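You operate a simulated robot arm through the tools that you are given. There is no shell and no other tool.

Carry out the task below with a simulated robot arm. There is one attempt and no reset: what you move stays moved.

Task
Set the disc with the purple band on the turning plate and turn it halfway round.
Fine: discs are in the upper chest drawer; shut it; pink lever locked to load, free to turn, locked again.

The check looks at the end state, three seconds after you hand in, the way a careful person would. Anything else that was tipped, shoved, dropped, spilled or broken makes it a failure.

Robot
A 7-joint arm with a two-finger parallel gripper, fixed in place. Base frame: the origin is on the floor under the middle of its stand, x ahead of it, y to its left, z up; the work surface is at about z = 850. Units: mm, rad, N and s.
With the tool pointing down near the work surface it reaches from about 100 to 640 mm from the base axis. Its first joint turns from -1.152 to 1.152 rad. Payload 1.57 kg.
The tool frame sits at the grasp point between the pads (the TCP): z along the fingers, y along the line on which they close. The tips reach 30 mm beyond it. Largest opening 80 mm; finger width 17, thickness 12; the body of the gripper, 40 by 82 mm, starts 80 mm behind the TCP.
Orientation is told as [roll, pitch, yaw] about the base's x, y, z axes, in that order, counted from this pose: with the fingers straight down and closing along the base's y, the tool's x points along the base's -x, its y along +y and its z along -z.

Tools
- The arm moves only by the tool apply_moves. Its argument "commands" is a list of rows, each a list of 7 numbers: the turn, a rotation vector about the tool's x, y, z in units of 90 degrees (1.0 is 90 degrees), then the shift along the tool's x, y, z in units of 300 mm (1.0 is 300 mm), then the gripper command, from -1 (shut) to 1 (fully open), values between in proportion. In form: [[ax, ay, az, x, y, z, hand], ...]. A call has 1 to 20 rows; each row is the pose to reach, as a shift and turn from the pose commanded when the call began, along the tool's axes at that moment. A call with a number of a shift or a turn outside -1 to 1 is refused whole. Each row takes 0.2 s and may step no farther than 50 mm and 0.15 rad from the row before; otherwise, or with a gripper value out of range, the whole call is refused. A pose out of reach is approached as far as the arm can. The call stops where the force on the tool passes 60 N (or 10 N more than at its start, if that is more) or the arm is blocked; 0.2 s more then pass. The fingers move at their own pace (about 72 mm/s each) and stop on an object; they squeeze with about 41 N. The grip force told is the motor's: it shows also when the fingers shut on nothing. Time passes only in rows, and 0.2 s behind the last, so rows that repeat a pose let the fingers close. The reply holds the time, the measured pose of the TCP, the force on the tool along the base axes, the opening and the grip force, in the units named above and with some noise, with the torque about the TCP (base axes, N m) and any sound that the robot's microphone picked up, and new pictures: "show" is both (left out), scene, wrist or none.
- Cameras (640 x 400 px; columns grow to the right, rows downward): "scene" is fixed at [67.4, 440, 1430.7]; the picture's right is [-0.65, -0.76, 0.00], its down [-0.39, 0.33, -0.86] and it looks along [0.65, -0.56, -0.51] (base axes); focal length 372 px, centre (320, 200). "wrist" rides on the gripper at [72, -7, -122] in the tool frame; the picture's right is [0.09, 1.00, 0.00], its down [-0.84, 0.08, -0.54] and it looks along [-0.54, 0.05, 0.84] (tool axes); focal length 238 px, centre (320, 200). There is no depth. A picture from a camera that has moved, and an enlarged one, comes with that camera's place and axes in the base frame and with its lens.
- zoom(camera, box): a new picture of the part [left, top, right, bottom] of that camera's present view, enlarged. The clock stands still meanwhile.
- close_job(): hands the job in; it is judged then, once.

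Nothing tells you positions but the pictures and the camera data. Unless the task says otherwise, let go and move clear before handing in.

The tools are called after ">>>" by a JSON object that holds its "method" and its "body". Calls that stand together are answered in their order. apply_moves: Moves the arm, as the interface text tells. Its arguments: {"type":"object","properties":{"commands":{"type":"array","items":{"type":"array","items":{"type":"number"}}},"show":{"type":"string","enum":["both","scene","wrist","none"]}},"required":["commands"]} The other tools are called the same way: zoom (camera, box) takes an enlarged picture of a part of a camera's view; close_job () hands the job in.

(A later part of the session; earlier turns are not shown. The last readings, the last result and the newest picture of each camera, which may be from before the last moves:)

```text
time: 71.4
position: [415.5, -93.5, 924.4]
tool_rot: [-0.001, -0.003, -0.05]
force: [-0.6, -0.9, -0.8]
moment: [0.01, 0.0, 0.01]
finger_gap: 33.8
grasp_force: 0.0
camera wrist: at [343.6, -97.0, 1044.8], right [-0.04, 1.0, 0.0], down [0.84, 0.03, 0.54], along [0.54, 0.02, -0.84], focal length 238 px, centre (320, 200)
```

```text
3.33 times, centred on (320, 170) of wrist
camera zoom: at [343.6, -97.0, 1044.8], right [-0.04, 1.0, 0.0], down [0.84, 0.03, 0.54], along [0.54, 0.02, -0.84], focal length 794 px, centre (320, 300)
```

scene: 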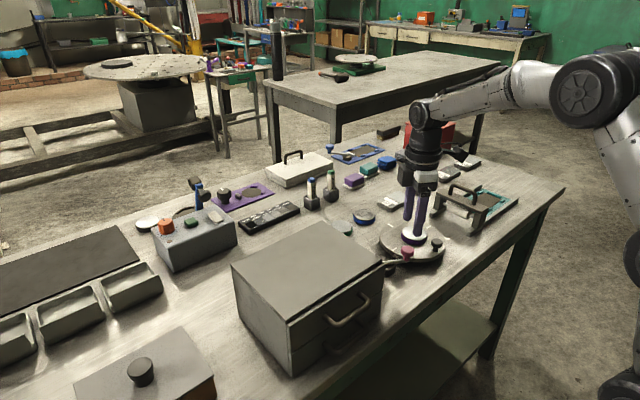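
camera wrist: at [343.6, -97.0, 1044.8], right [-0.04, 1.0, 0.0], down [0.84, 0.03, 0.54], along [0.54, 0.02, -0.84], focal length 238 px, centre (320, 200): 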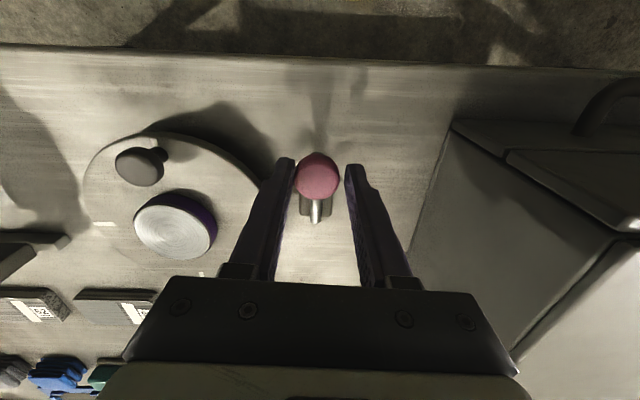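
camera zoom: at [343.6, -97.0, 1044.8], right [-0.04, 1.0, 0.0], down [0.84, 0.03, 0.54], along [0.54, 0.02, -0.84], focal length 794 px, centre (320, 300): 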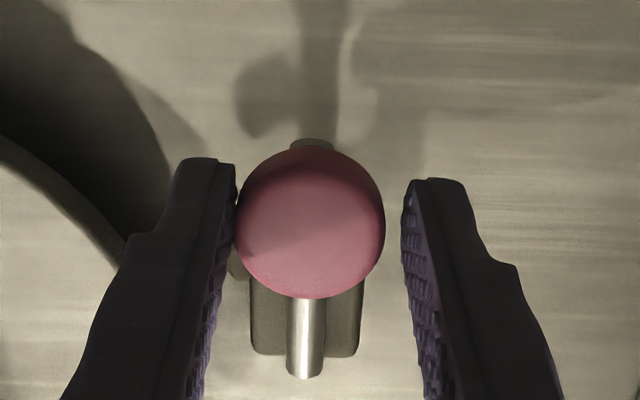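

The lever is back at its original free position, with the rod pointing at the robot. I'll release it, rise and move over to the plate knob.

>>> {"method": "apply_moves", "body": {"commands": [[0, 0, 0, 0, 0, 0, 0.2], [0, 0, 0, 0, 0, 0, 0.2], [0, 0, 0, 0, 0, -0.1, 0.2], [0, 0, 0, 0, 0, -0.2, 0.2], [0, 0, -0.0333, -0.0035, -0.13, -0.2, 0.2], [0, 0, -0.0333, -0.007, -0.26, -0.2, 0.2], [0, 0, -0.0333, -0.0103, -0.3933, -0.2, 0.2], [0, 0, -0.0333, -0.0103, -0.3933, -0.2, 0.2]], "show": "both"}}

>>> {"method": "zoom", "body": {"camera": "wrist", "box": [220, 80, 460, 260]}}

>>> {"method": "zoom", "body": {"camera": "scene", "box": [350, 180, 490, 290]}}

```text
time: 73.2
position: [412.6, -213.9, 982.8]
tool_rot: [-0.001, 0.0, 0.0]
force: [0.5, 0.5, 0.1]
moment: [-0.01, -0.03, -0.01]
finger_gap: 48.0
grasp_force: 0.0
camera wrist: at [342.2, -221.7, 1105.2], right [-0.09, 1.0, 0.0], down [0.84, 0.08, 0.54], along [0.54, 0.05, -0.84], focal length 238 px, centre (320, 200)
```

scene: 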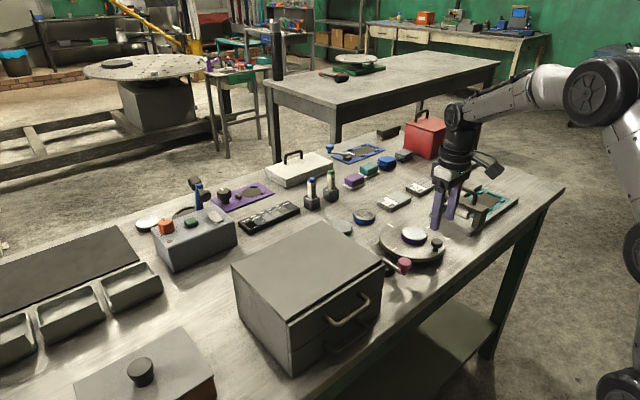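
wrist: 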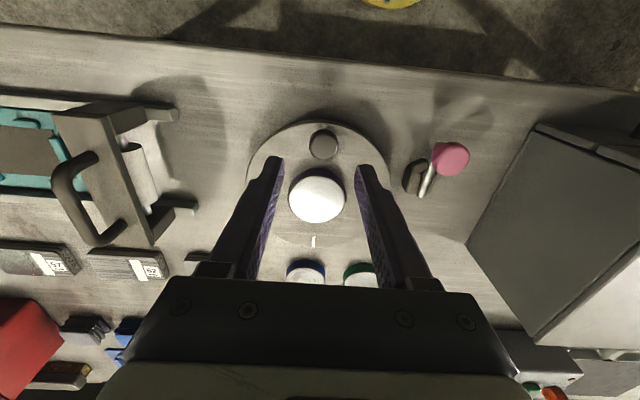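

```text
2.22 times, centred on (340, 170) of wrist
camera zoom: at [342.2, -221.7, 1105.2], right [-0.09, 1.0, 0.0], down [0.84, 0.08, 0.54], along [0.54, 0.05, -0.84], focal length 530 px, centre (276, 267)
```

zoom: 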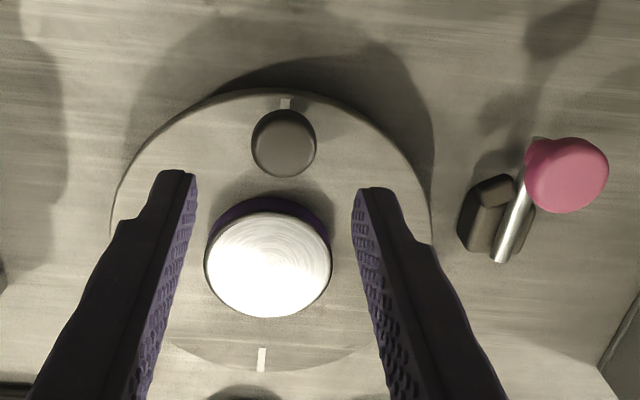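

```text
3.64 times, centred on (420, 235) of scene
camera zoom: at [67.4, 440.0, 1430.7], right [-0.65, -0.76, 0.0], down [-0.39, 0.33, -0.86], along [0.65, -0.56, -0.51], focal length 1352 px, centre (-44, 73)
```

zoom: 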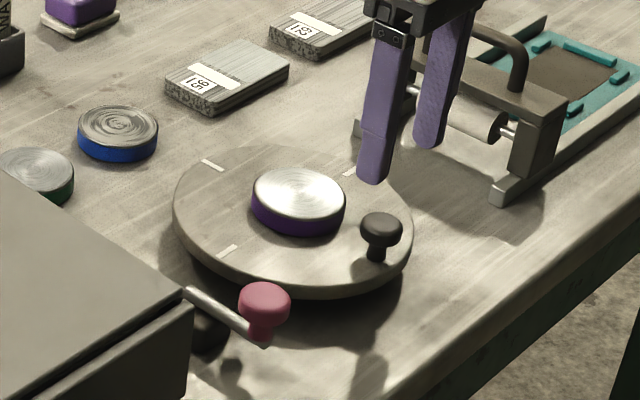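

The disc is on the plate, the lever is free and the plate is at its start angle. I'll lower around the plate knob, cage it loosely at 28 mm, and turn the plate by carrying the knob round on the -y side.

>>> {"method": "apply_moves", "body": {"commands": [[0, 0, 0, 0, 0.0057, 0.08, 0.2], [0, 0, 0, 0, 0.0057, 0.16, 0.2], [0, 0, 0, 0, 0.0057, 0.2267, 0.2], [0, 0, 0, 0, 0.0057, 0.2267, -0.15], [0, 0, 0, 0, 0.0057, 0.2267, -0.3], [0, 0, 0, 0, 0.0057, 0.2267, -0.3]], "show": "both"}}

>>> {"method": "zoom", "body": {"camera": "wrist", "box": [240, 110, 400, 230]}}

>>> {"method": "zoom", "body": {"camera": "scene", "box": [390, 200, 470, 280]}}

```text
time: 74.6
position: [414.1, -209.8, 916.5]
tool_rot: [-0.001, -0.001, -0.001]
force: [0.5, 0.0, -0.2]
moment: [-0.02, 0.03, -0.01]
finger_gap: 28.0
grasp_force: 0.0
camera wrist: at [342.4, -217.8, 1038.2], right [-0.09, 1.0, 0.0], down [0.84, 0.08, 0.54], along [0.54, 0.05, -0.84], focal length 238 px, centre (320, 200)
```

scene: 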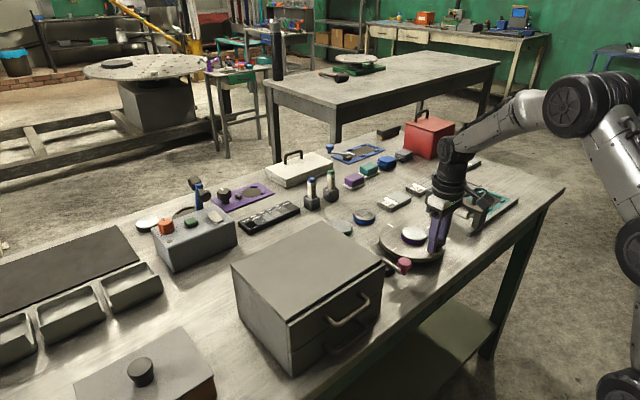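
wrist: 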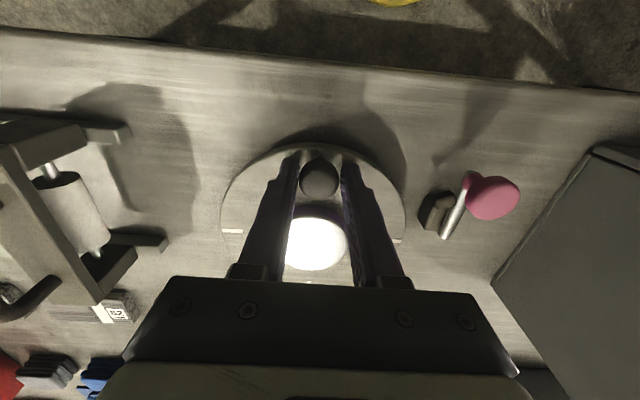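

```text
3.33 times, centred on (320, 170) of wrist
camera zoom: at [342.4, -217.8, 1038.2], right [-0.09, 1.0, 0.0], down [0.84, 0.08, 0.54], along [0.54, 0.05, -0.84], focal length 794 px, centre (320, 300)
```

zoom: 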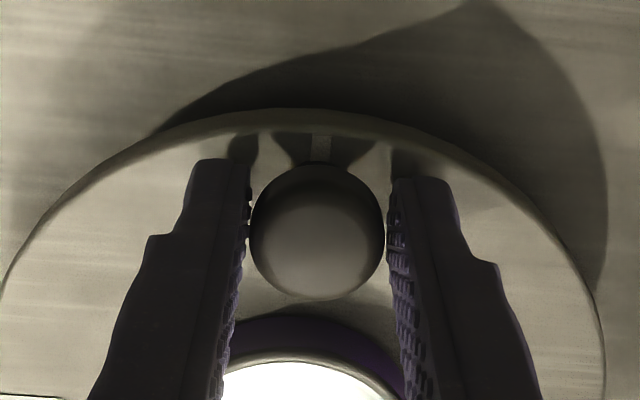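

```text
5.00 times, centred on (430, 240) of scene
camera zoom: at [67.4, 440.0, 1430.7], right [-0.65, -0.76, 0.0], down [-0.39, 0.33, -0.86], along [0.65, -0.56, -0.51], focal length 1858 px, centre (-230, 0)
```

zoom: 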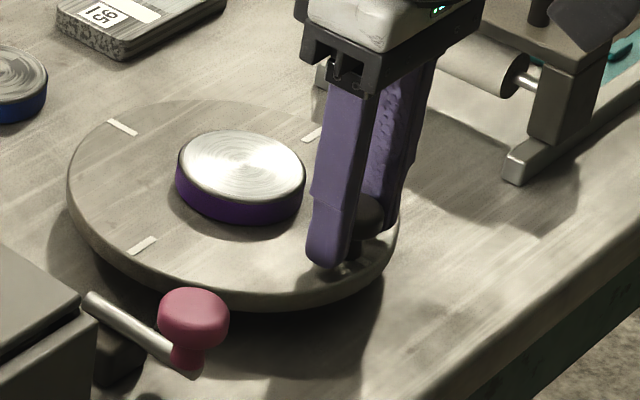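

The knob is caged. I'll turn the plate counter-clockwise, starting with the first 30°.

>>> {"method": "apply_moves", "body": {"commands": [[0, 0, -0.0833, -0.0019, -0.0292, 0, -0.3], [0, 0, -0.1667, -0.0076, -0.0578, 0, -0.3], [0, 0, -0.25, -0.017, -0.0855, 0, -0.3], [0, 0, -0.3333, -0.0299, -0.1117, 0, -0.3]], "show": "wrist"}}

>>> {"method": "zoom", "body": {"camera": "wrist", "box": [220, 100, 420, 250]}}

```text
time: 75.6
position: [421.7, -242.6, 915.1]
tool_rot: [-0.002, -0.001, 0.527]
force: [-0.2, 0.2, 0.1]
moment: [0.0, 0.02, -0.01]
finger_gap: 28.1
grasp_force: 0.1
camera wrist: at [364.1, -285.8, 1038.0], right [-0.58, 0.81, 0.0], down [0.68, 0.49, 0.54], along [0.44, 0.31, -0.84], focal length 238 px, centre (320, 200)
```

wrist: 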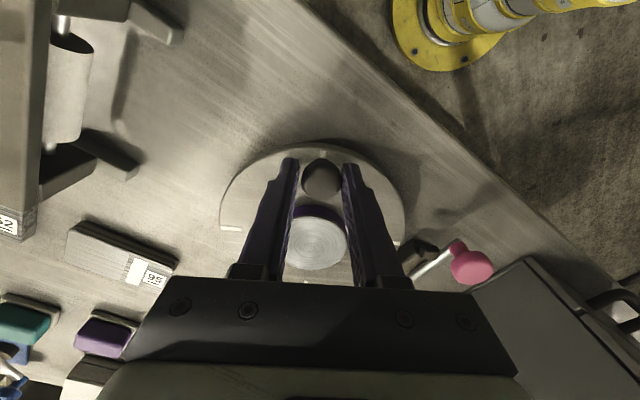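

```text
2.67 times, centred on (320, 175) of wrist
camera zoom: at [364.1, -285.8, 1038.0], right [-0.58, 0.81, 0.0], down [0.68, 0.49, 0.54], along [0.44, 0.31, -0.84], focal length 636 px, centre (320, 267)
```

zoom: 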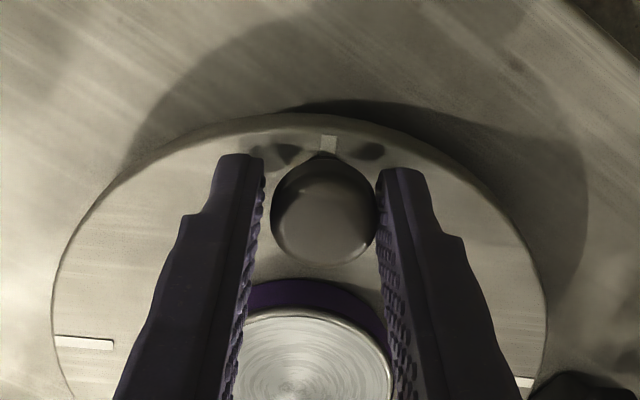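

Turning smoothly with negligible force. I'll continue another 60° to reach 90°.

>>> {"method": "apply_moves", "body": {"commands": [[0, 0, -0.0833, -0.0019, -0.0292, 0, -0.3], [0, 0, -0.1667, -0.0076, -0.0578, 0, -0.3], [0, 0, -0.25, -0.017, -0.0855, 0, -0.3], [0, 0, -0.3333, -0.0299, -0.1117, 0, -0.3], [0, 0, -0.4167, -0.0462, -0.136, 0, -0.3], [0, 0, -0.5, -0.0654, -0.1579, 0, -0.3], [0, 0, -0.5833, -0.0874, -0.1772, 0, -0.3], [0, 0, -0.6667, -0.1117, -0.1934, 0, -0.3]], "show": "both"}}

>>> {"method": "zoom", "body": {"camera": "wrist", "box": [220, 100, 420, 250]}}

>>> {"method": "zoom", "body": {"camera": "scene", "box": [360, 160, 500, 280]}}

```text
time: 77.4
position: [480.1, -275.9, 915.6]
tool_rot: [-0.001, 0.0, 1.576]
force: [-0.1, 0.1, -0.1]
moment: [0.01, 0.02, 0.02]
finger_gap: 28.2
grasp_force: 0.0
camera wrist: at [486.6, -348.2, 1037.2], right [-1.0, -0.1, 0.0], down [-0.08, 0.84, 0.54], along [-0.05, 0.54, -0.84], focal length 238 px, centre (320, 200)
```

scene: 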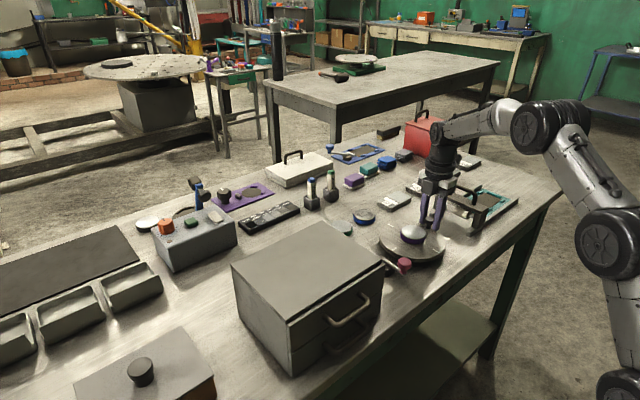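
wrist: 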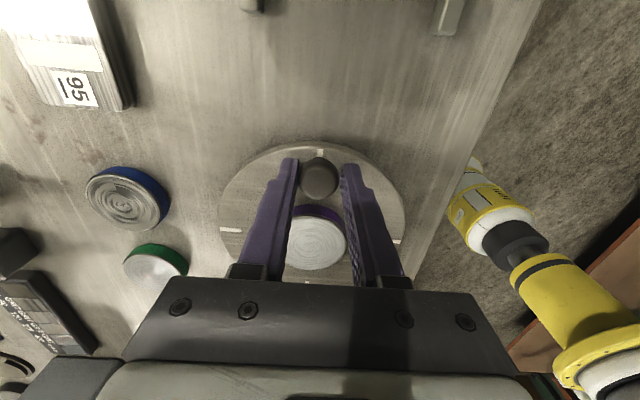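

```text
2.67 times, centred on (320, 175) of wrist
camera zoom: at [486.6, -348.2, 1037.2], right [-1.0, -0.1, 0.0], down [-0.08, 0.84, 0.54], along [-0.05, 0.54, -0.84], focal length 636 px, centre (320, 267)
```

zoom: 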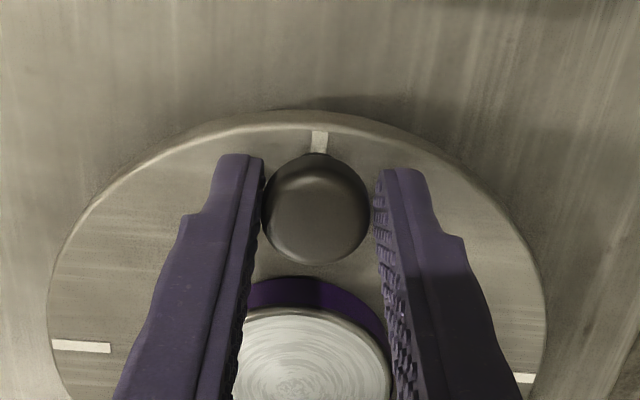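

```text
3.33 times, centred on (430, 220) of scene
camera zoom: at [67.4, 440.0, 1430.7], right [-0.65, -0.76, 0.0], down [-0.39, 0.33, -0.86], along [0.65, -0.56, -0.51], focal length 1239 px, centre (-47, 133)
```

zoom: 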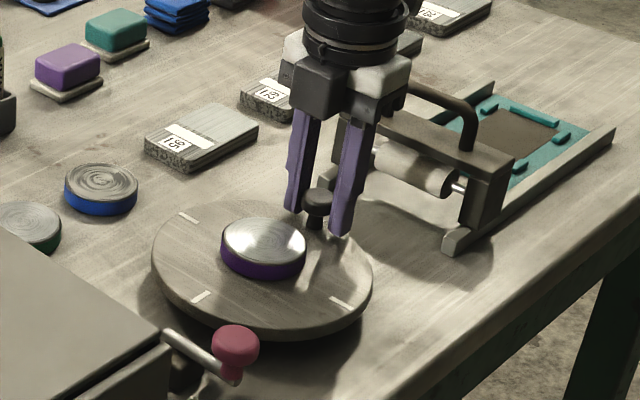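

The plate has turned exactly 90°. I'll let go, rise, spin the gripper to yaw -90°, and re-cage the knob for the second half.

>>> {"method": "apply_moves", "body": {"commands": [[0, 0, 0, 0, 0, 0, -0.1], [0, 0, 0, 0, 0, 0, 0.1], [0, 0, 0, 0, 0, 0, 0.2], [0, 0, 0, 0, 0, -0.08, 0.2], [0, 0, 0, 0, 0, -0.17, 0.2], [0, 0, 0, 0, 0, -0.3, 0.2]], "show": "none"}}

>>> {"method": "apply_moves", "body": {"commands": [[0, 0, 0.0833, 0, 0, 0, 0.2], [0, 0, 0.1667, 0, 0, 0, 0.2], [0, 0, 0.25, 0, 0, 0, 0.2], [0, 0, 0.3333, 0, 0, 0, 0.2], [0, 0, 0.4167, 0, 0, 0, 0.2], [0, 0, 0.5, 0, 0, 0, 0.2], [0, 0, 0.5833, 0, 0, 0, 0.2], [0, 0, 0.6667, 0, 0, 0, 0.2], [0, 0, 0.75, 0, 0, 0, 0.2], [0, 0, 0.8333, 0, 0, 0, 0.2], [0, 0, 0.9167, 0, 0, 0, 0.2], [0, 0, 1.0, 0, 0, 0, 0.2]], "show": "none"}}

>>> {"method": "apply_moves", "body": {"commands": [[0, 0, 0.0833, 0, 0, 0, 0.2], [0, 0, 0.1667, 0, 0, 0, 0.2], [0, 0, 0.25, 0, 0, 0, 0.2], [0, 0, 0.3333, 0, 0, 0, 0.2], [0, 0, 0.4167, 0, 0, 0, 0.2], [0, 0, 0.5, 0, 0, 0, 0.2], [0, 0, 0.5833, 0, 0, 0, 0.2], [0, 0, 0.6667, 0, 0, 0, 0.2], [0, 0, 0.75, 0, 0, 0, 0.2], [0, 0, 0.8333, 0, 0, 0, 0.2], [0, 0, 0.9167, 0, 0, 0, 0.2], [0, 0, 1.0, 0, 0, 0, 0.2], [0, 0, 1.0, 0, 0, 0, 0.2]], "show": "both"}}

>>> {"method": "zoom", "body": {"camera": "wrist", "box": [220, 80, 420, 250]}}

```text
time: 78.8
position: [479.1, -277.0, 1007.1]
tool_rot: [0.001, 0.0, 1.571]
force: [-0.3, -0.4, 0.9]
moment: [-0.02, 0.02, -0.02]
finger_gap: 47.9
grasp_force: 0.0
```

```text
time: 81.4
position: [479.7, -276.7, 1005.1]
tool_rot: [0.001, 0.001, -0.002]
force: [-0.3, -0.6, 0.2]
moment: [0.0, 0.0, 0.0]
finger_gap: 48.0
grasp_force: 0.1
```

```text
time: 84.2
position: [480.3, -275.9, 1005.9]
tool_rot: [0.003, 0.0, -1.572]
force: [0.1, 0.1, 0.4]
moment: [-0.01, -0.01, 0.02]
finger_gap: 48.3
grasp_force: 0.0
camera wrist: at [473.4, -205.2, 1126.9], right [1.0, 0.09, 0.0], down [0.08, -0.84, 0.54], along [0.05, -0.54, -0.84], focal length 238 px, centre (320, 200)
```

scene: 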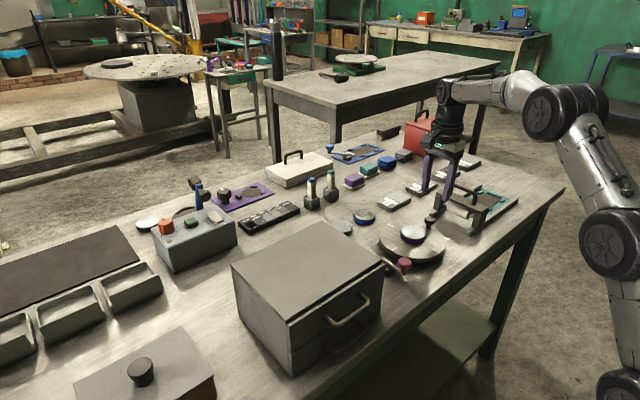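
wrist: 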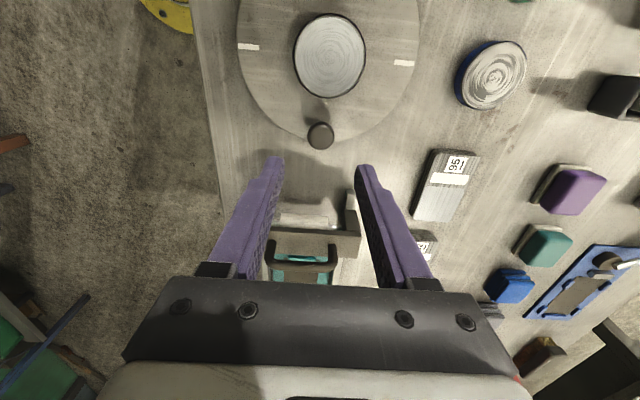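

```text
2.35 times, centred on (320, 165) of wrist
camera zoom: at [473.4, -205.2, 1126.9], right [1.0, 0.09, 0.0], down [0.08, -0.84, 0.54], along [0.05, -0.54, -0.84], focal length 561 px, centre (320, 282)
```

zoom: 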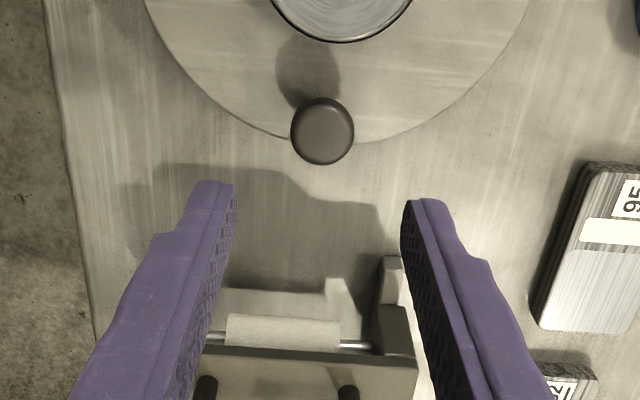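

>>> {"method": "apply_moves", "body": {"commands": [[0, 0, 0, 0, 0, 0.1, 0.2], [0, 0, 0, 0, 0, 0.2, 0.2], [0, 0, 0, 0, 0, 0.3, 0.2], [0, 0, 0, 0, 0, 0.3, -0.15], [0, 0, 0, 0, 0, 0.3, -0.3], [0, 0, 0, 0, 0, 0.3, -0.3]], "show": "both"}}

>>> {"method": "zoom", "body": {"camera": "wrist", "box": [220, 80, 420, 250]}}

>>> {"method": "zoom", "body": {"camera": "scene", "box": [360, 160, 500, 280]}}

```text
time: 85.6
position: [477.5, -277.1, 913.7]
tool_rot: [0.003, 0.0, -1.571]
force: [-0.2, 0.4, 0.5]
moment: [0.0, -0.01, 0.03]
finger_gap: 28.2
grasp_force: 0.1
camera wrist: at [472.5, -205.9, 1035.6], right [1.0, 0.09, 0.0], down [0.08, -0.84, 0.54], along [0.05, -0.54, -0.84], focal length 238 px, centre (320, 200)
```

scene: 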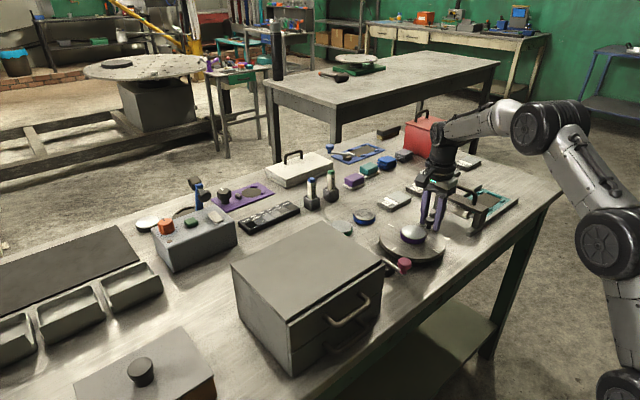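
wrist: 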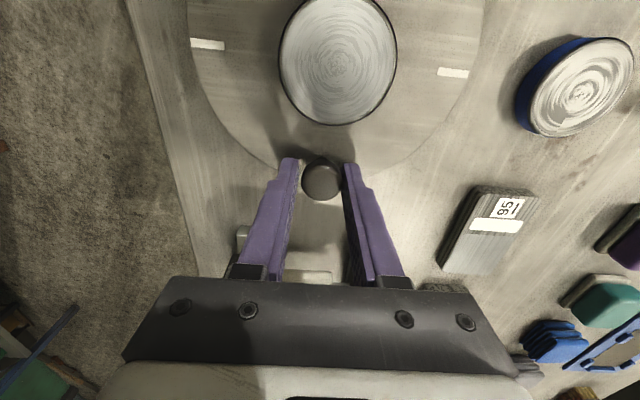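

```text
2.35 times, centred on (320, 165) of wrist
camera zoom: at [472.5, -205.9, 1035.6], right [1.0, 0.09, 0.0], down [0.08, -0.84, 0.54], along [0.05, -0.54, -0.84], focal length 561 px, centre (320, 282)
```

zoom: 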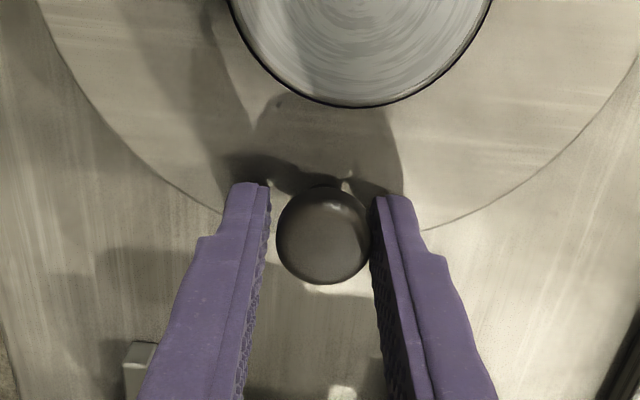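

```text
3.33 times, centred on (430, 220) of scene
camera zoom: at [67.4, 440.0, 1430.7], right [-0.65, -0.76, 0.0], down [-0.39, 0.33, -0.86], along [0.65, -0.56, -0.51], focal length 1239 px, centre (-47, 133)
```

zoom: 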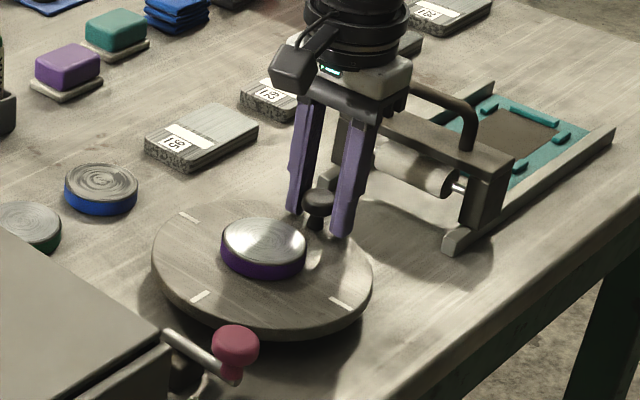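

Caged again. I'll continue counter-clockwise, 45° at a time.

>>> {"method": "apply_moves", "body": {"commands": [[0, 0, -0.0833, 0.0019, 0.0292, 0, -0.3], [0, 0, -0.1667, 0.0076, 0.0578, 0, -0.3], [0, 0, -0.25, 0.017, 0.0855, 0, -0.3], [0, 0, -0.3333, 0.0299, 0.1117, 0, -0.3], [0, 0, -0.4167, 0.0462, 0.136, 0, -0.3], [0, 0, -0.5, 0.0654, 0.1579, 0, -0.3]], "show": "wrist"}}

>>> {"method": "zoom", "body": {"camera": "wrist", "box": [220, 80, 420, 250]}}

```text
time: 87.0
position: [527.7, -255.7, 914.2]
tool_rot: [0.0, -0.002, -0.782]
force: [-0.1, 0.4, 0.5]
moment: [0.02, -0.01, 0.02]
finger_gap: 27.6
grasp_force: 0.0
camera wrist: at [472.5, -211.5, 1036.0], right [0.64, 0.77, 0.0], down [0.65, -0.54, 0.54], along [0.42, -0.35, -0.84], focal length 238 px, centre (320, 200)
```

wrist: 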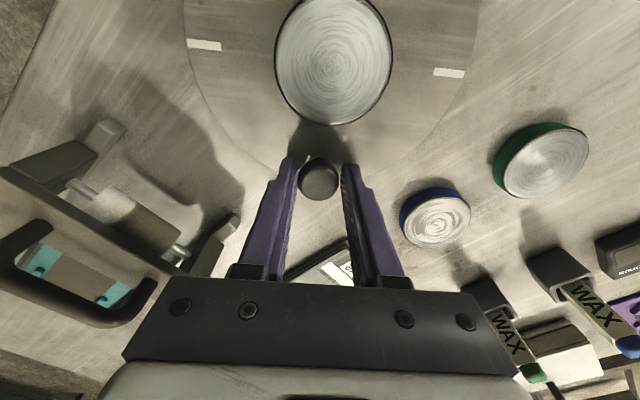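

```text
2.35 times, centred on (320, 165) of wrist
camera zoom: at [472.5, -211.5, 1036.0], right [0.64, 0.77, 0.0], down [0.65, -0.54, 0.54], along [0.42, -0.35, -0.84], focal length 561 px, centre (320, 282)
```

zoom: 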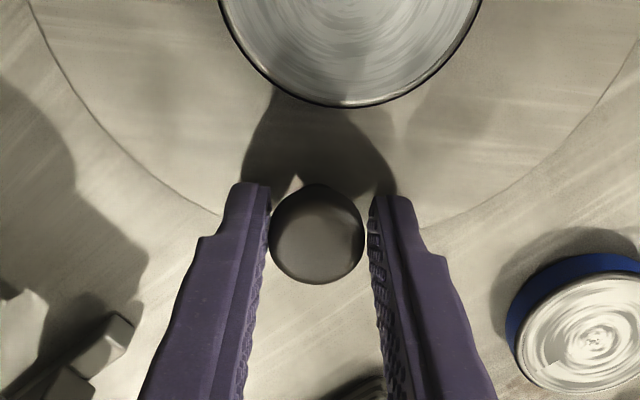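

>>> {"method": "apply_moves", "body": {"commands": [[0, 0, -0.0833, 0.0019, 0.0292, 0, -0.3], [0, 0, -0.1667, 0.0076, 0.0578, 0, -0.3], [0, 0, -0.25, 0.017, 0.0855, 0, -0.3], [0, 0, -0.3333, 0.0299, 0.1117, 0, -0.3], [0, 0, -0.4167, 0.0462, 0.136, 0, -0.3], [0, 0, -0.5, 0.0654, 0.1579, 0, -0.3], [0, 0, -0.5, 0.0654, 0.1579, 0, -0.3]], "show": "both"}}

>>> {"method": "zoom", "body": {"camera": "wrist", "box": [180, 0, 460, 250]}}

>>> {"method": "zoom", "body": {"camera": "scene", "box": [360, 160, 500, 280]}}

```text
time: 88.6
position: [547.0, -208.7, 915.6]
tool_rot: [0.0, -0.003, 0.003]
force: [-0.5, -1.4, -0.2]
moment: [-0.01, 0.02, -0.01]
finger_gap: 28.7
grasp_force: 0.1
camera wrist: at [475.6, -216.5, 1036.6], right [-0.09, 1.0, 0.0], down [0.84, 0.08, 0.54], along [0.54, 0.05, -0.84], focal length 238 px, centre (320, 200)
```

scene: 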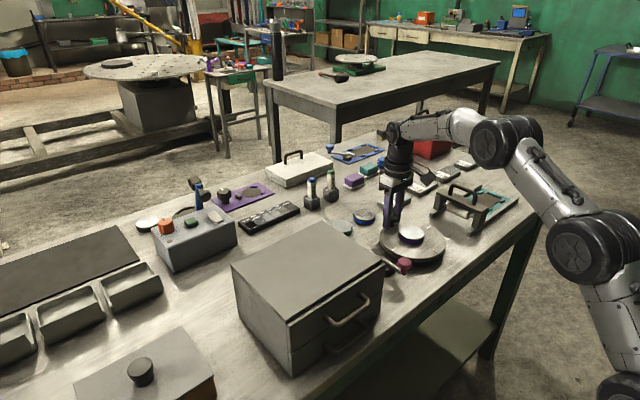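
wrist: 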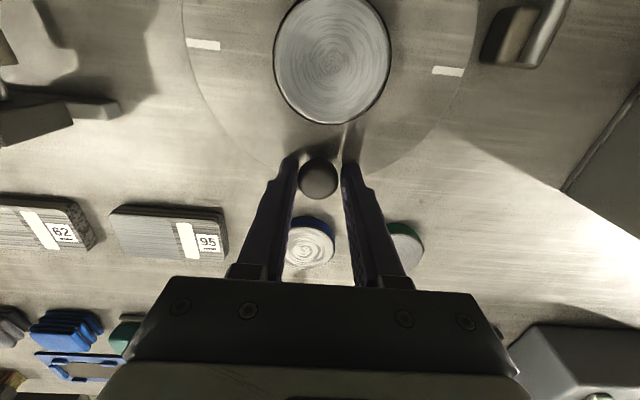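

```text
1.60 times, centred on (320, 125) of wrist
camera zoom: at [475.6, -216.5, 1036.6], right [-0.09, 1.0, 0.0], down [0.84, 0.08, 0.54], along [0.54, 0.05, -0.84], focal length 381 px, centre (320, 320)
```

zoom: 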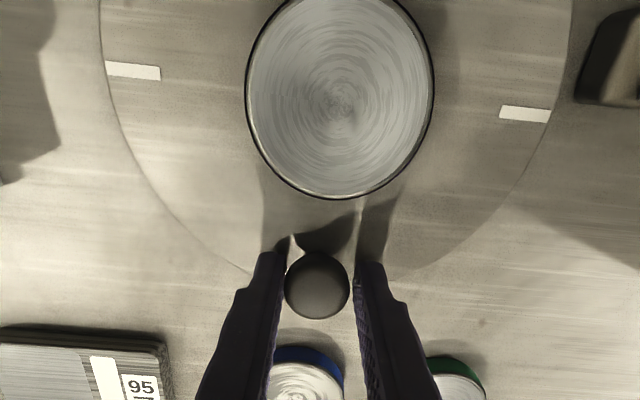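

```text
3.33 times, centred on (430, 220) of scene
camera zoom: at [67.4, 440.0, 1430.7], right [-0.65, -0.76, 0.0], down [-0.39, 0.33, -0.86], along [0.65, -0.56, -0.51], focal length 1239 px, centre (-47, 133)
```

zoom: 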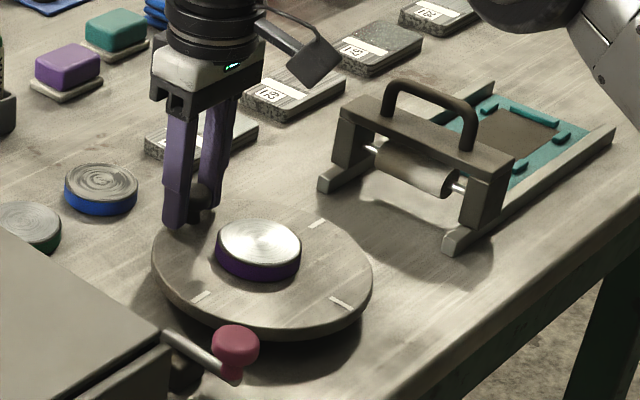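

The ticks show the plate is now turned 180° to within about 1°. I'll release the knob, rise, and go to the pink lever to lock it again.

>>> {"method": "apply_moves", "body": {"commands": [[0, 0, 0, 0, 0, 0, -0.1], [0, 0, 0, 0, 0, 0, 0.1], [0, 0, 0, 0, 0, 0, 0.2], [0, 0, 0, 0, 0, -0.08, 0.2], [0, 0, 0, 0, 0, -0.17, 0.2], [0, 0, 0, 0, 0, -0.3, 0.2]], "show": "wrist"}}

>>> {"method": "zoom", "body": {"camera": "wrist", "box": [180, 0, 460, 220]}}

```text
time: 90.0
position: [545.6, -210.7, 1004.7]
tool_rot: [0.0, 0.0, 0.0]
force: [-0.1, -0.2, 0.6]
moment: [0.02, -0.02, -0.03]
finger_gap: 48.1
grasp_force: 0.1
camera wrist: at [475.0, -217.5, 1126.8], right [-0.09, 1.0, 0.0], down [0.84, 0.08, 0.54], along [0.54, 0.05, -0.84], focal length 238 px, centre (320, 200)
```

wrist: 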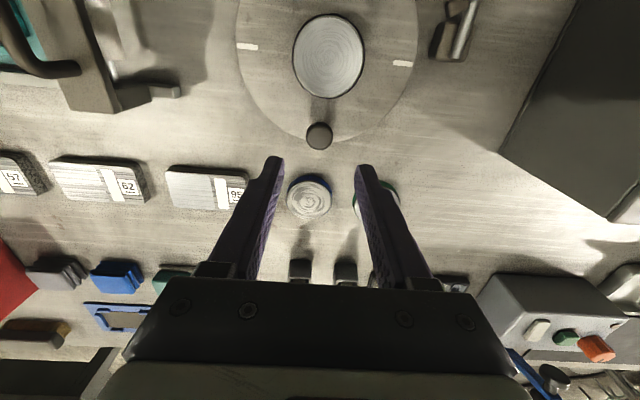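

```text
1.82 times, centred on (320, 110) of wrist
camera zoom: at [475.0, -217.5, 1126.8], right [-0.09, 1.0, 0.0], down [0.84, 0.08, 0.54], along [0.54, 0.05, -0.84], focal length 433 px, centre (320, 364)
```

zoom: 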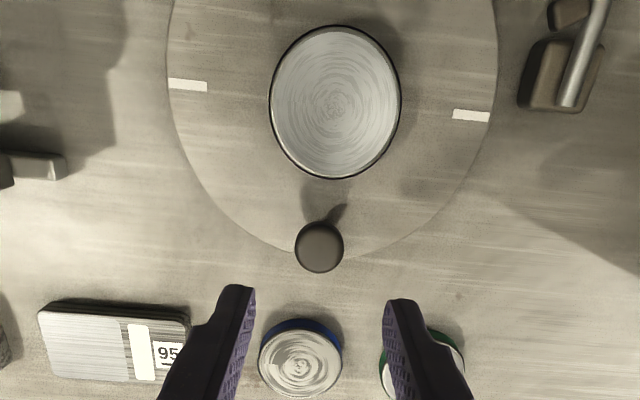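

Plate alignment is confirmed. I'll move to the pink lever at its free position.

>>> {"method": "apply_moves", "body": {"commands": [[0, 0, 0, 0.0864, 0.0755, 0, 0.2], [0, 0, 0, 0.1728, 0.151, 0, 0.2], [0, 0, 0, 0.2592, 0.2264, 0, 0.2], [0, 0, 0, 0.3456, 0.3019, 0, 0.2], [0, 0, 0, 0.432, 0.3773, 0.03, 0.2], [0, 0, 0, 0.432, 0.3773, 0.0667, 0.2], [0, 0, 0, 0.432, 0.3773, 0.0667, 0.2]], "show": "wrist"}}

>>> {"method": "zoom", "body": {"camera": "wrist", "box": [220, 80, 420, 230]}}

```text
time: 91.6
position: [417.9, -95.5, 985.2]
tool_rot: [0.0, -0.001, 0.0]
force: [0.4, -1.0, -0.5]
moment: [0.01, 0.02, -0.05]
finger_gap: 48.1
grasp_force: 0.0
camera wrist: at [346.1, -103.3, 1106.7], right [-0.09, 1.0, 0.0], down [0.84, 0.08, 0.54], along [0.54, 0.05, -0.84], focal length 238 px, centre (320, 200)
```

wrist: 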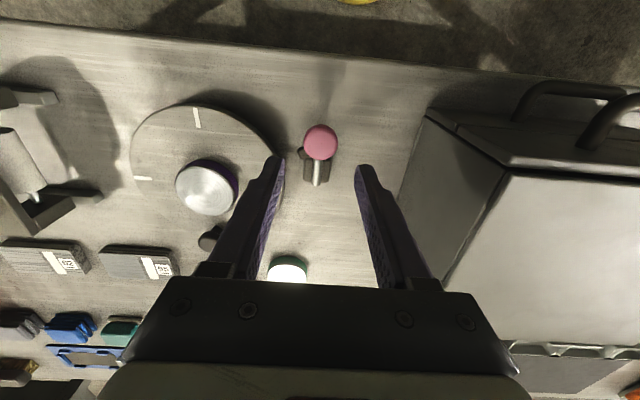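

```text
2.67 times, centred on (320, 155) of wrist
camera zoom: at [346.1, -103.3, 1106.7], right [-0.09, 1.0, 0.0], down [0.84, 0.08, 0.54], along [0.54, 0.05, -0.84], focal length 636 px, centre (320, 320)
```

zoom: 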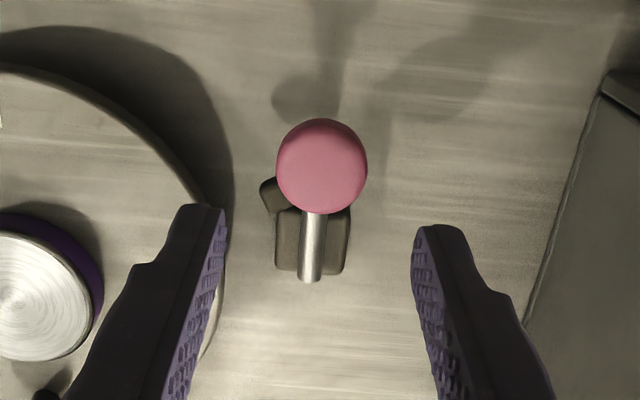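

>>> {"method": "apply_moves", "body": {"commands": [[0, 0, 0, 0, -0.002, 0.08, 0.2], [0, 0, 0, 0, -0.002, 0.15, 0.2], [0, 0, 0, 0, -0.002, 0.2067, 0.2], [0, 0, 0, 0, -0.002, 0.2067, -0.1], [0, 0, 0, 0, -0.002, 0.2067, -0.15], [0, 0, 0, 0, -0.002, 0.2067, -0.15]], "show": "wrist"}}

>>> {"method": "zoom", "body": {"camera": "wrist", "box": [240, 110, 400, 230]}}

```text
time: 93.0
position: [416.0, -97.0, 922.9]
tool_rot: [0.001, 0.001, 0.001]
force: [0.3, 0.0, -0.4]
moment: [0.02, 0.0, 0.0]
finger_gap: 33.5
grasp_force: 0.2
camera wrist: at [345.5, -104.6, 1044.3], right [-0.09, 1.0, 0.0], down [0.84, 0.08, 0.54], along [0.54, 0.05, -0.84], focal length 238 px, centre (320, 200)
```

wrist: 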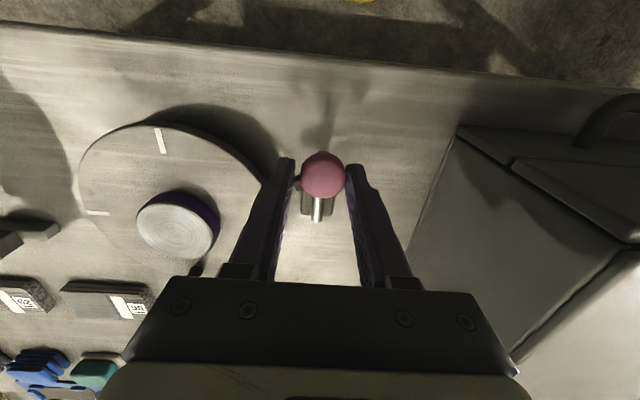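

```text
3.33 times, centred on (320, 170) of wrist
camera zoom: at [345.5, -104.6, 1044.3], right [-0.09, 1.0, 0.0], down [0.84, 0.08, 0.54], along [0.54, 0.05, -0.84], focal length 794 px, centre (320, 300)
```

zoom: 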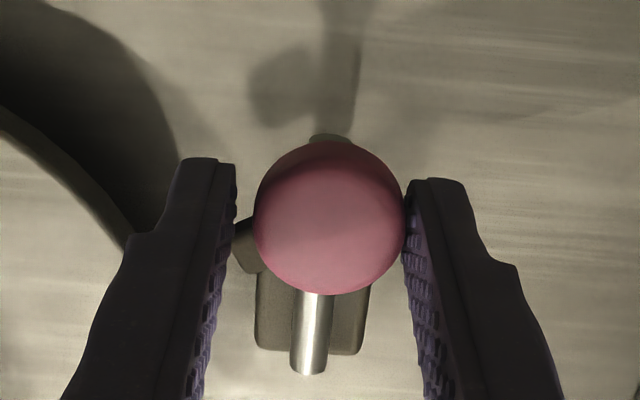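

The knob is caged. I'll swing the lever counter-clockwise towards lock, first 45°.

>>> {"method": "apply_moves", "body": {"commands": [[0, 0, -0.0556, -0.0006, -0.0135, 0, -0.15], [0, 0, -0.1111, -0.0024, -0.0269, 0, -0.15], [0, 0, -0.1667, -0.0053, -0.0401, 0, -0.15], [0, 0, -0.2222, -0.0093, -0.053, 0, -0.15], [0, 0, -0.2778, -0.0145, -0.0655, 0, -0.15], [0, 0, -0.3333, -0.0208, -0.0775, 0, -0.15], [0, 0, -0.3889, -0.028, -0.0889, 0, -0.15], [0, 0, -0.4444, -0.0363, -0.0996, 0, -0.15], [0, 0, -0.5, -0.0454, -0.1096, 0, -0.15]], "show": "wrist"}}

>>> {"method": "zoom", "body": {"camera": "wrist", "box": [240, 110, 400, 230]}}

```text
time: 95.0
position: [430.8, -130.2, 922.9]
tool_rot: [0.0, -0.001, 0.787]
force: [0.6, -0.4, 0.4]
moment: [0.01, 0.0, 0.0]
finger_gap: 33.9
grasp_force: 0.1
camera wrist: at [386.1, -186.7, 1044.7], right [-0.77, 0.64, 0.0], down [0.54, 0.65, 0.54], along [0.35, 0.42, -0.84], focal length 238 px, centre (320, 200)
```

wrist: 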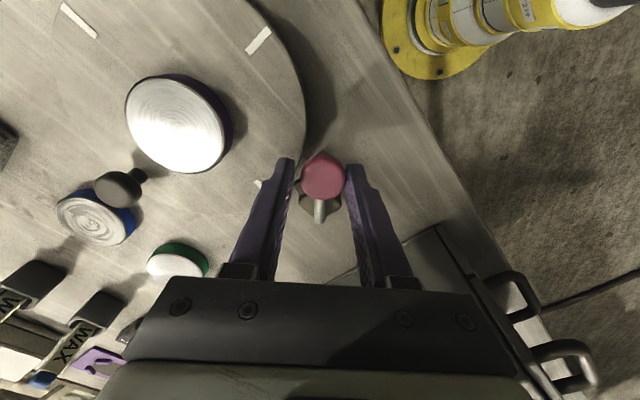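

```text
3.33 times, centred on (320, 170) of wrist
camera zoom: at [386.1, -186.7, 1044.7], right [-0.77, 0.64, 0.0], down [0.54, 0.65, 0.54], along [0.35, 0.42, -0.84], focal length 794 px, centre (320, 300)
```

zoom: 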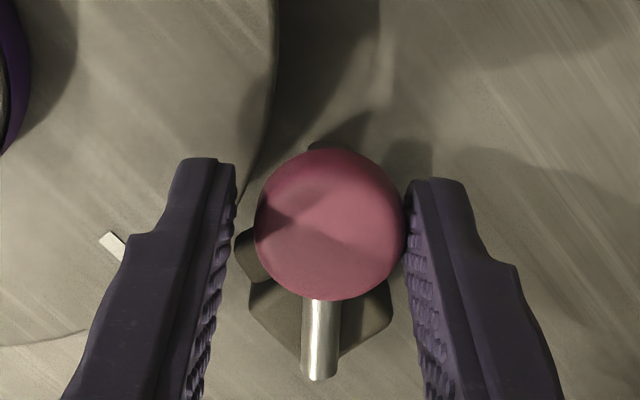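

>>> {"method": "apply_moves", "body": {"commands": [[0, 0, -0.0556, -0.0006, -0.0135, 0, -0.15], [0, 0, -0.1111, -0.0024, -0.0269, 0, -0.15], [0, 0, -0.1667, -0.0053, -0.0401, 0, -0.15]], "show": "wrist"}}

>>> {"method": "zoom", "body": {"camera": "wrist", "box": [240, 110, 400, 230]}}

```text
time: 95.8
position: [440.5, -136.2, 923.0]
tool_rot: [0.0, -0.001, 1.048]
force: [-1.7, 2.9, -0.1]
moment: [0.11, 0.05, -0.04]
finger_gap: 36.6
grasp_force: 1.6
camera wrist: at [410.8, -203.3, 1044.6], right [-0.91, 0.42, 0.0], down [0.35, 0.76, 0.54], along [0.23, 0.49, -0.84], focal length 238 px, centre (320, 200)
```

wrist: 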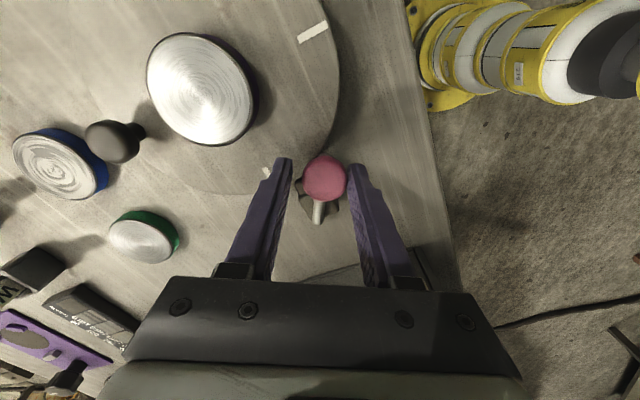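

```text
3.33 times, centred on (320, 170) of wrist
camera zoom: at [410.8, -203.3, 1044.6], right [-0.91, 0.42, 0.0], down [0.35, 0.76, 0.54], along [0.23, 0.49, -0.84], focal length 794 px, centre (320, 300)
```

zoom: 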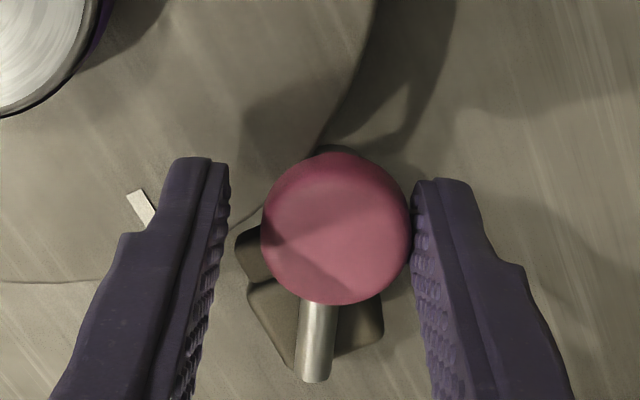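

The lever is at its end stop again with about 3 N of resistance. I'll back off, open, rise and inspect it.

>>> {"method": "apply_moves", "body": {"commands": [[0, 0, 0, 0, 0.008, 0, -0.15], [0, 0, 0, 0, 0.014, 0, 0.0], [0, 0, 0, 0, 0.014, 0, 0.2], [0, 0, 0, 0, 0.014, 0, 0.2], [0, 0, 0, 0, 0.014, -0.1, 0.2], [0, 0, 0, 0, 0.014, -0.2, 0.2], [0, 0, 0, 0.1, 0.014, -0.3, 0.2], [0, 0, 0, 0.15, 0.014, -0.35, 0.2]], "show": "both"}}

>>> {"method": "zoom", "body": {"camera": "wrist", "box": [180, 0, 440, 200]}}

>>> {"method": "zoom", "body": {"camera": "scene", "box": [350, 180, 490, 290]}}

```text
time: 97.6
position: [413.3, -172.5, 1030.0]
tool_rot: [-0.001, 0.0, 1.046]
force: [0.3, 1.2, 0.7]
moment: [0.03, 0.01, -0.01]
finger_gap: 48.0
grasp_force: 0.0
camera wrist: at [384.4, -239.9, 1151.0], right [-0.91, 0.42, 0.0], down [0.35, 0.76, 0.54], along [0.23, 0.49, -0.84], focal length 238 px, centre (320, 200)
```

scene: 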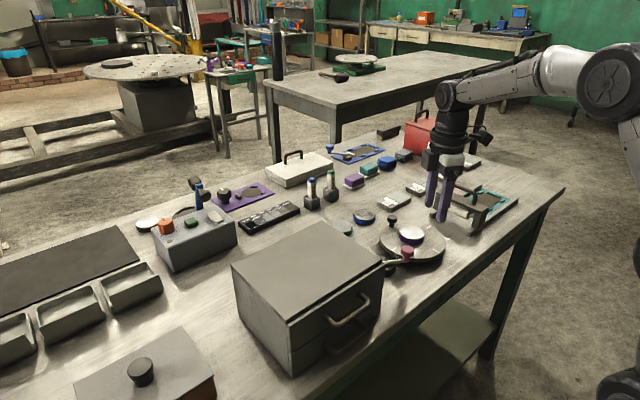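
wrist: 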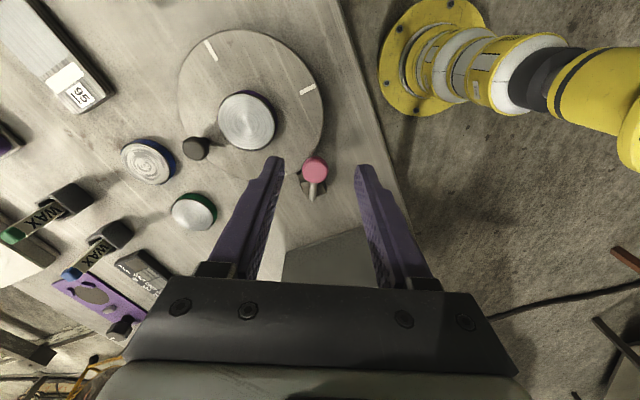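

```text
2.00 times, centred on (310, 100) of wrist
camera zoom: at [384.4, -239.9, 1151.0], right [-0.91, 0.42, 0.0], down [0.35, 0.76, 0.54], along [0.23, 0.49, -0.84], focal length 477 px, centre (340, 400)
```

zoom: 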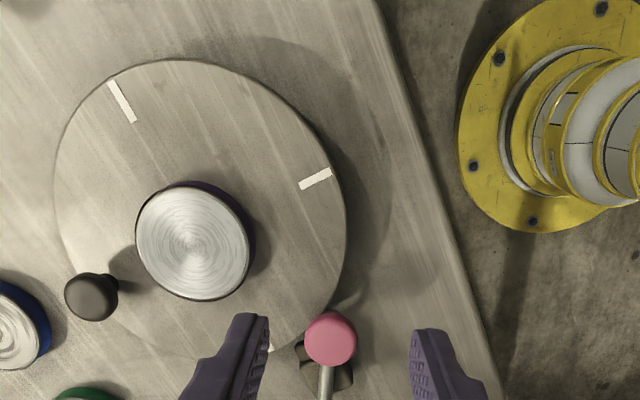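

```text
3.64 times, centred on (420, 235) of scene
camera zoom: at [67.4, 440.0, 1430.7], right [-0.65, -0.76, 0.0], down [-0.39, 0.33, -0.86], along [0.65, -0.56, -0.51], focal length 1352 px, centre (-44, 73)
```

zoom: 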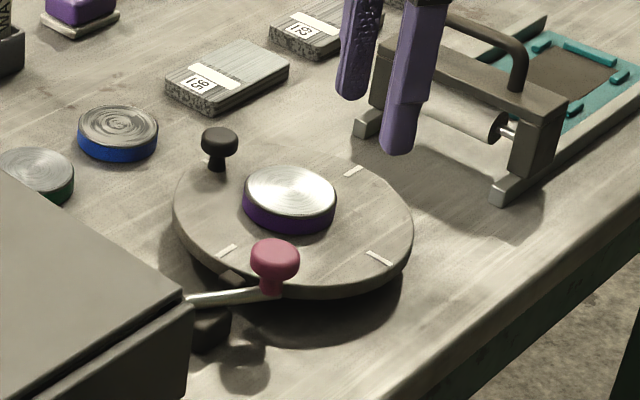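

The end state looks right: disc on the plate, plate turned 180°, lever against the rim, drawer shut. I'll do one gentle check that the plate really is locked, by caging the knob and nudging it slightly.

>>> {"method": "apply_moves", "body": {"commands": [[0, 0, 0.0833, -0.014, -0.0556, 0, 0.2], [0, 0, 0.1667, -0.028, -0.1111, 0, 0.2], [0, 0, 0.25, -0.042, -0.1667, 0, 0.2], [0, 0, 0.3333, -0.0565, -0.2222, 0, 0.2], [0, 0, 0.4167, -0.07, -0.2778, 0, 0.2], [0, 0, 0.5, -0.085, -0.3333, 0, 0.2], [0, 0, 0.5833, -0.099, -0.3889, 0.04, 0.2], [0, 0, 0.6667, -0.113, -0.4445, 0.08, 0.2], [0, 0, 0.6667, -0.113, -0.4445, 0.08, 0.2]], "show": "wrist"}}

>>> {"method": "zoom", "body": {"camera": "wrist", "box": [180, 0, 460, 220]}}

```text
time: 99.6
position: [546.8, -211.0, 1003.9]
tool_rot: [0.0, 0.0, -0.003]
force: [0.7, -0.1, 0.1]
moment: [0.0, 0.01, 0.0]
finger_gap: 48.0
grasp_force: 0.1
camera wrist: at [476.4, -219.2, 1125.5], right [-0.09, 1.0, 0.0], down [0.84, 0.08, 0.54], along [0.54, 0.05, -0.84], focal length 238 px, centre (320, 200)
```

wrist: 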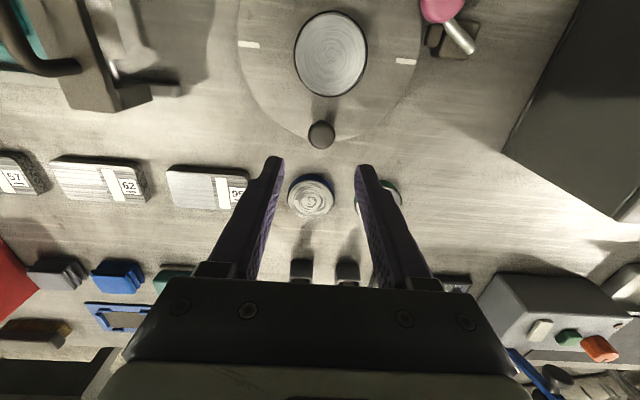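

```text
1.82 times, centred on (320, 110) of wrist
camera zoom: at [476.4, -219.2, 1125.5], right [-0.09, 1.0, 0.0], down [0.84, 0.08, 0.54], along [0.54, 0.05, -0.84], focal length 433 px, centre (320, 364)
```

zoom: 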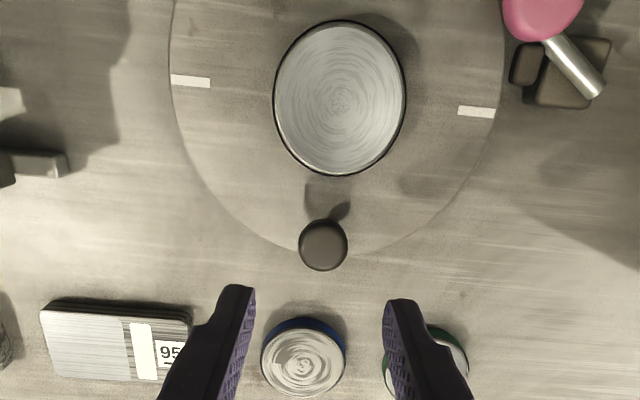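

>>> {"method": "apply_moves", "body": {"commands": [[0, 0, 0, 0, 0, 0.1, 0.2], [0, 0, 0, 0, 0, 0.2, 0.2], [0, 0, 0, 0, 0, 0.293, 0.2], [0, 0, 0, 0, 0, 0.293, -0.15], [0, 0, 0, 0, 0, 0.293, -0.25], [0, 0, 0, 0, 0, 0.293, -0.25]], "show": "wrist"}}

>>> {"method": "zoom", "body": {"camera": "wrist", "box": [240, 110, 400, 230]}}

```text
time: 101.0
position: [547.7, -212.8, 914.7]
tool_rot: [-0.001, -0.002, 0.001]
force: [1.9, 0.6, -0.1]
moment: [0.04, 0.01, 0.0]
finger_gap: 30.9
grasp_force: 0.9
camera wrist: at [476.7, -220.4, 1037.0], right [-0.09, 1.0, 0.0], down [0.84, 0.08, 0.54], along [0.54, 0.05, -0.84], focal length 238 px, centre (320, 200)
```

wrist: 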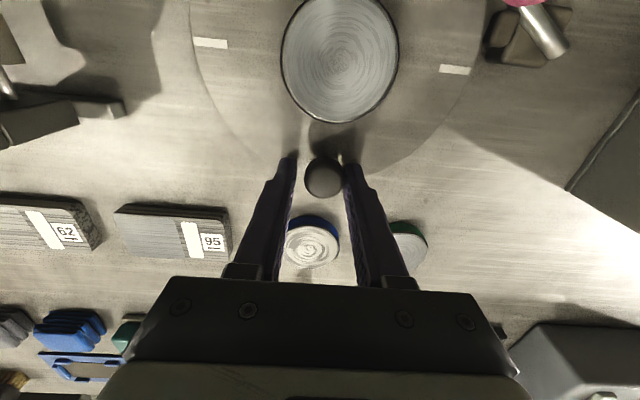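

```text
3.33 times, centred on (320, 170) of wrist
camera zoom: at [476.7, -220.4, 1037.0], right [-0.09, 1.0, 0.0], down [0.84, 0.08, 0.54], along [0.54, 0.05, -0.84], focal length 794 px, centre (320, 300)
```

zoom: 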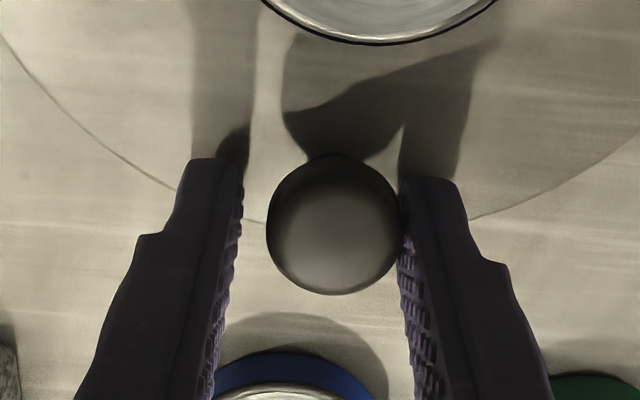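

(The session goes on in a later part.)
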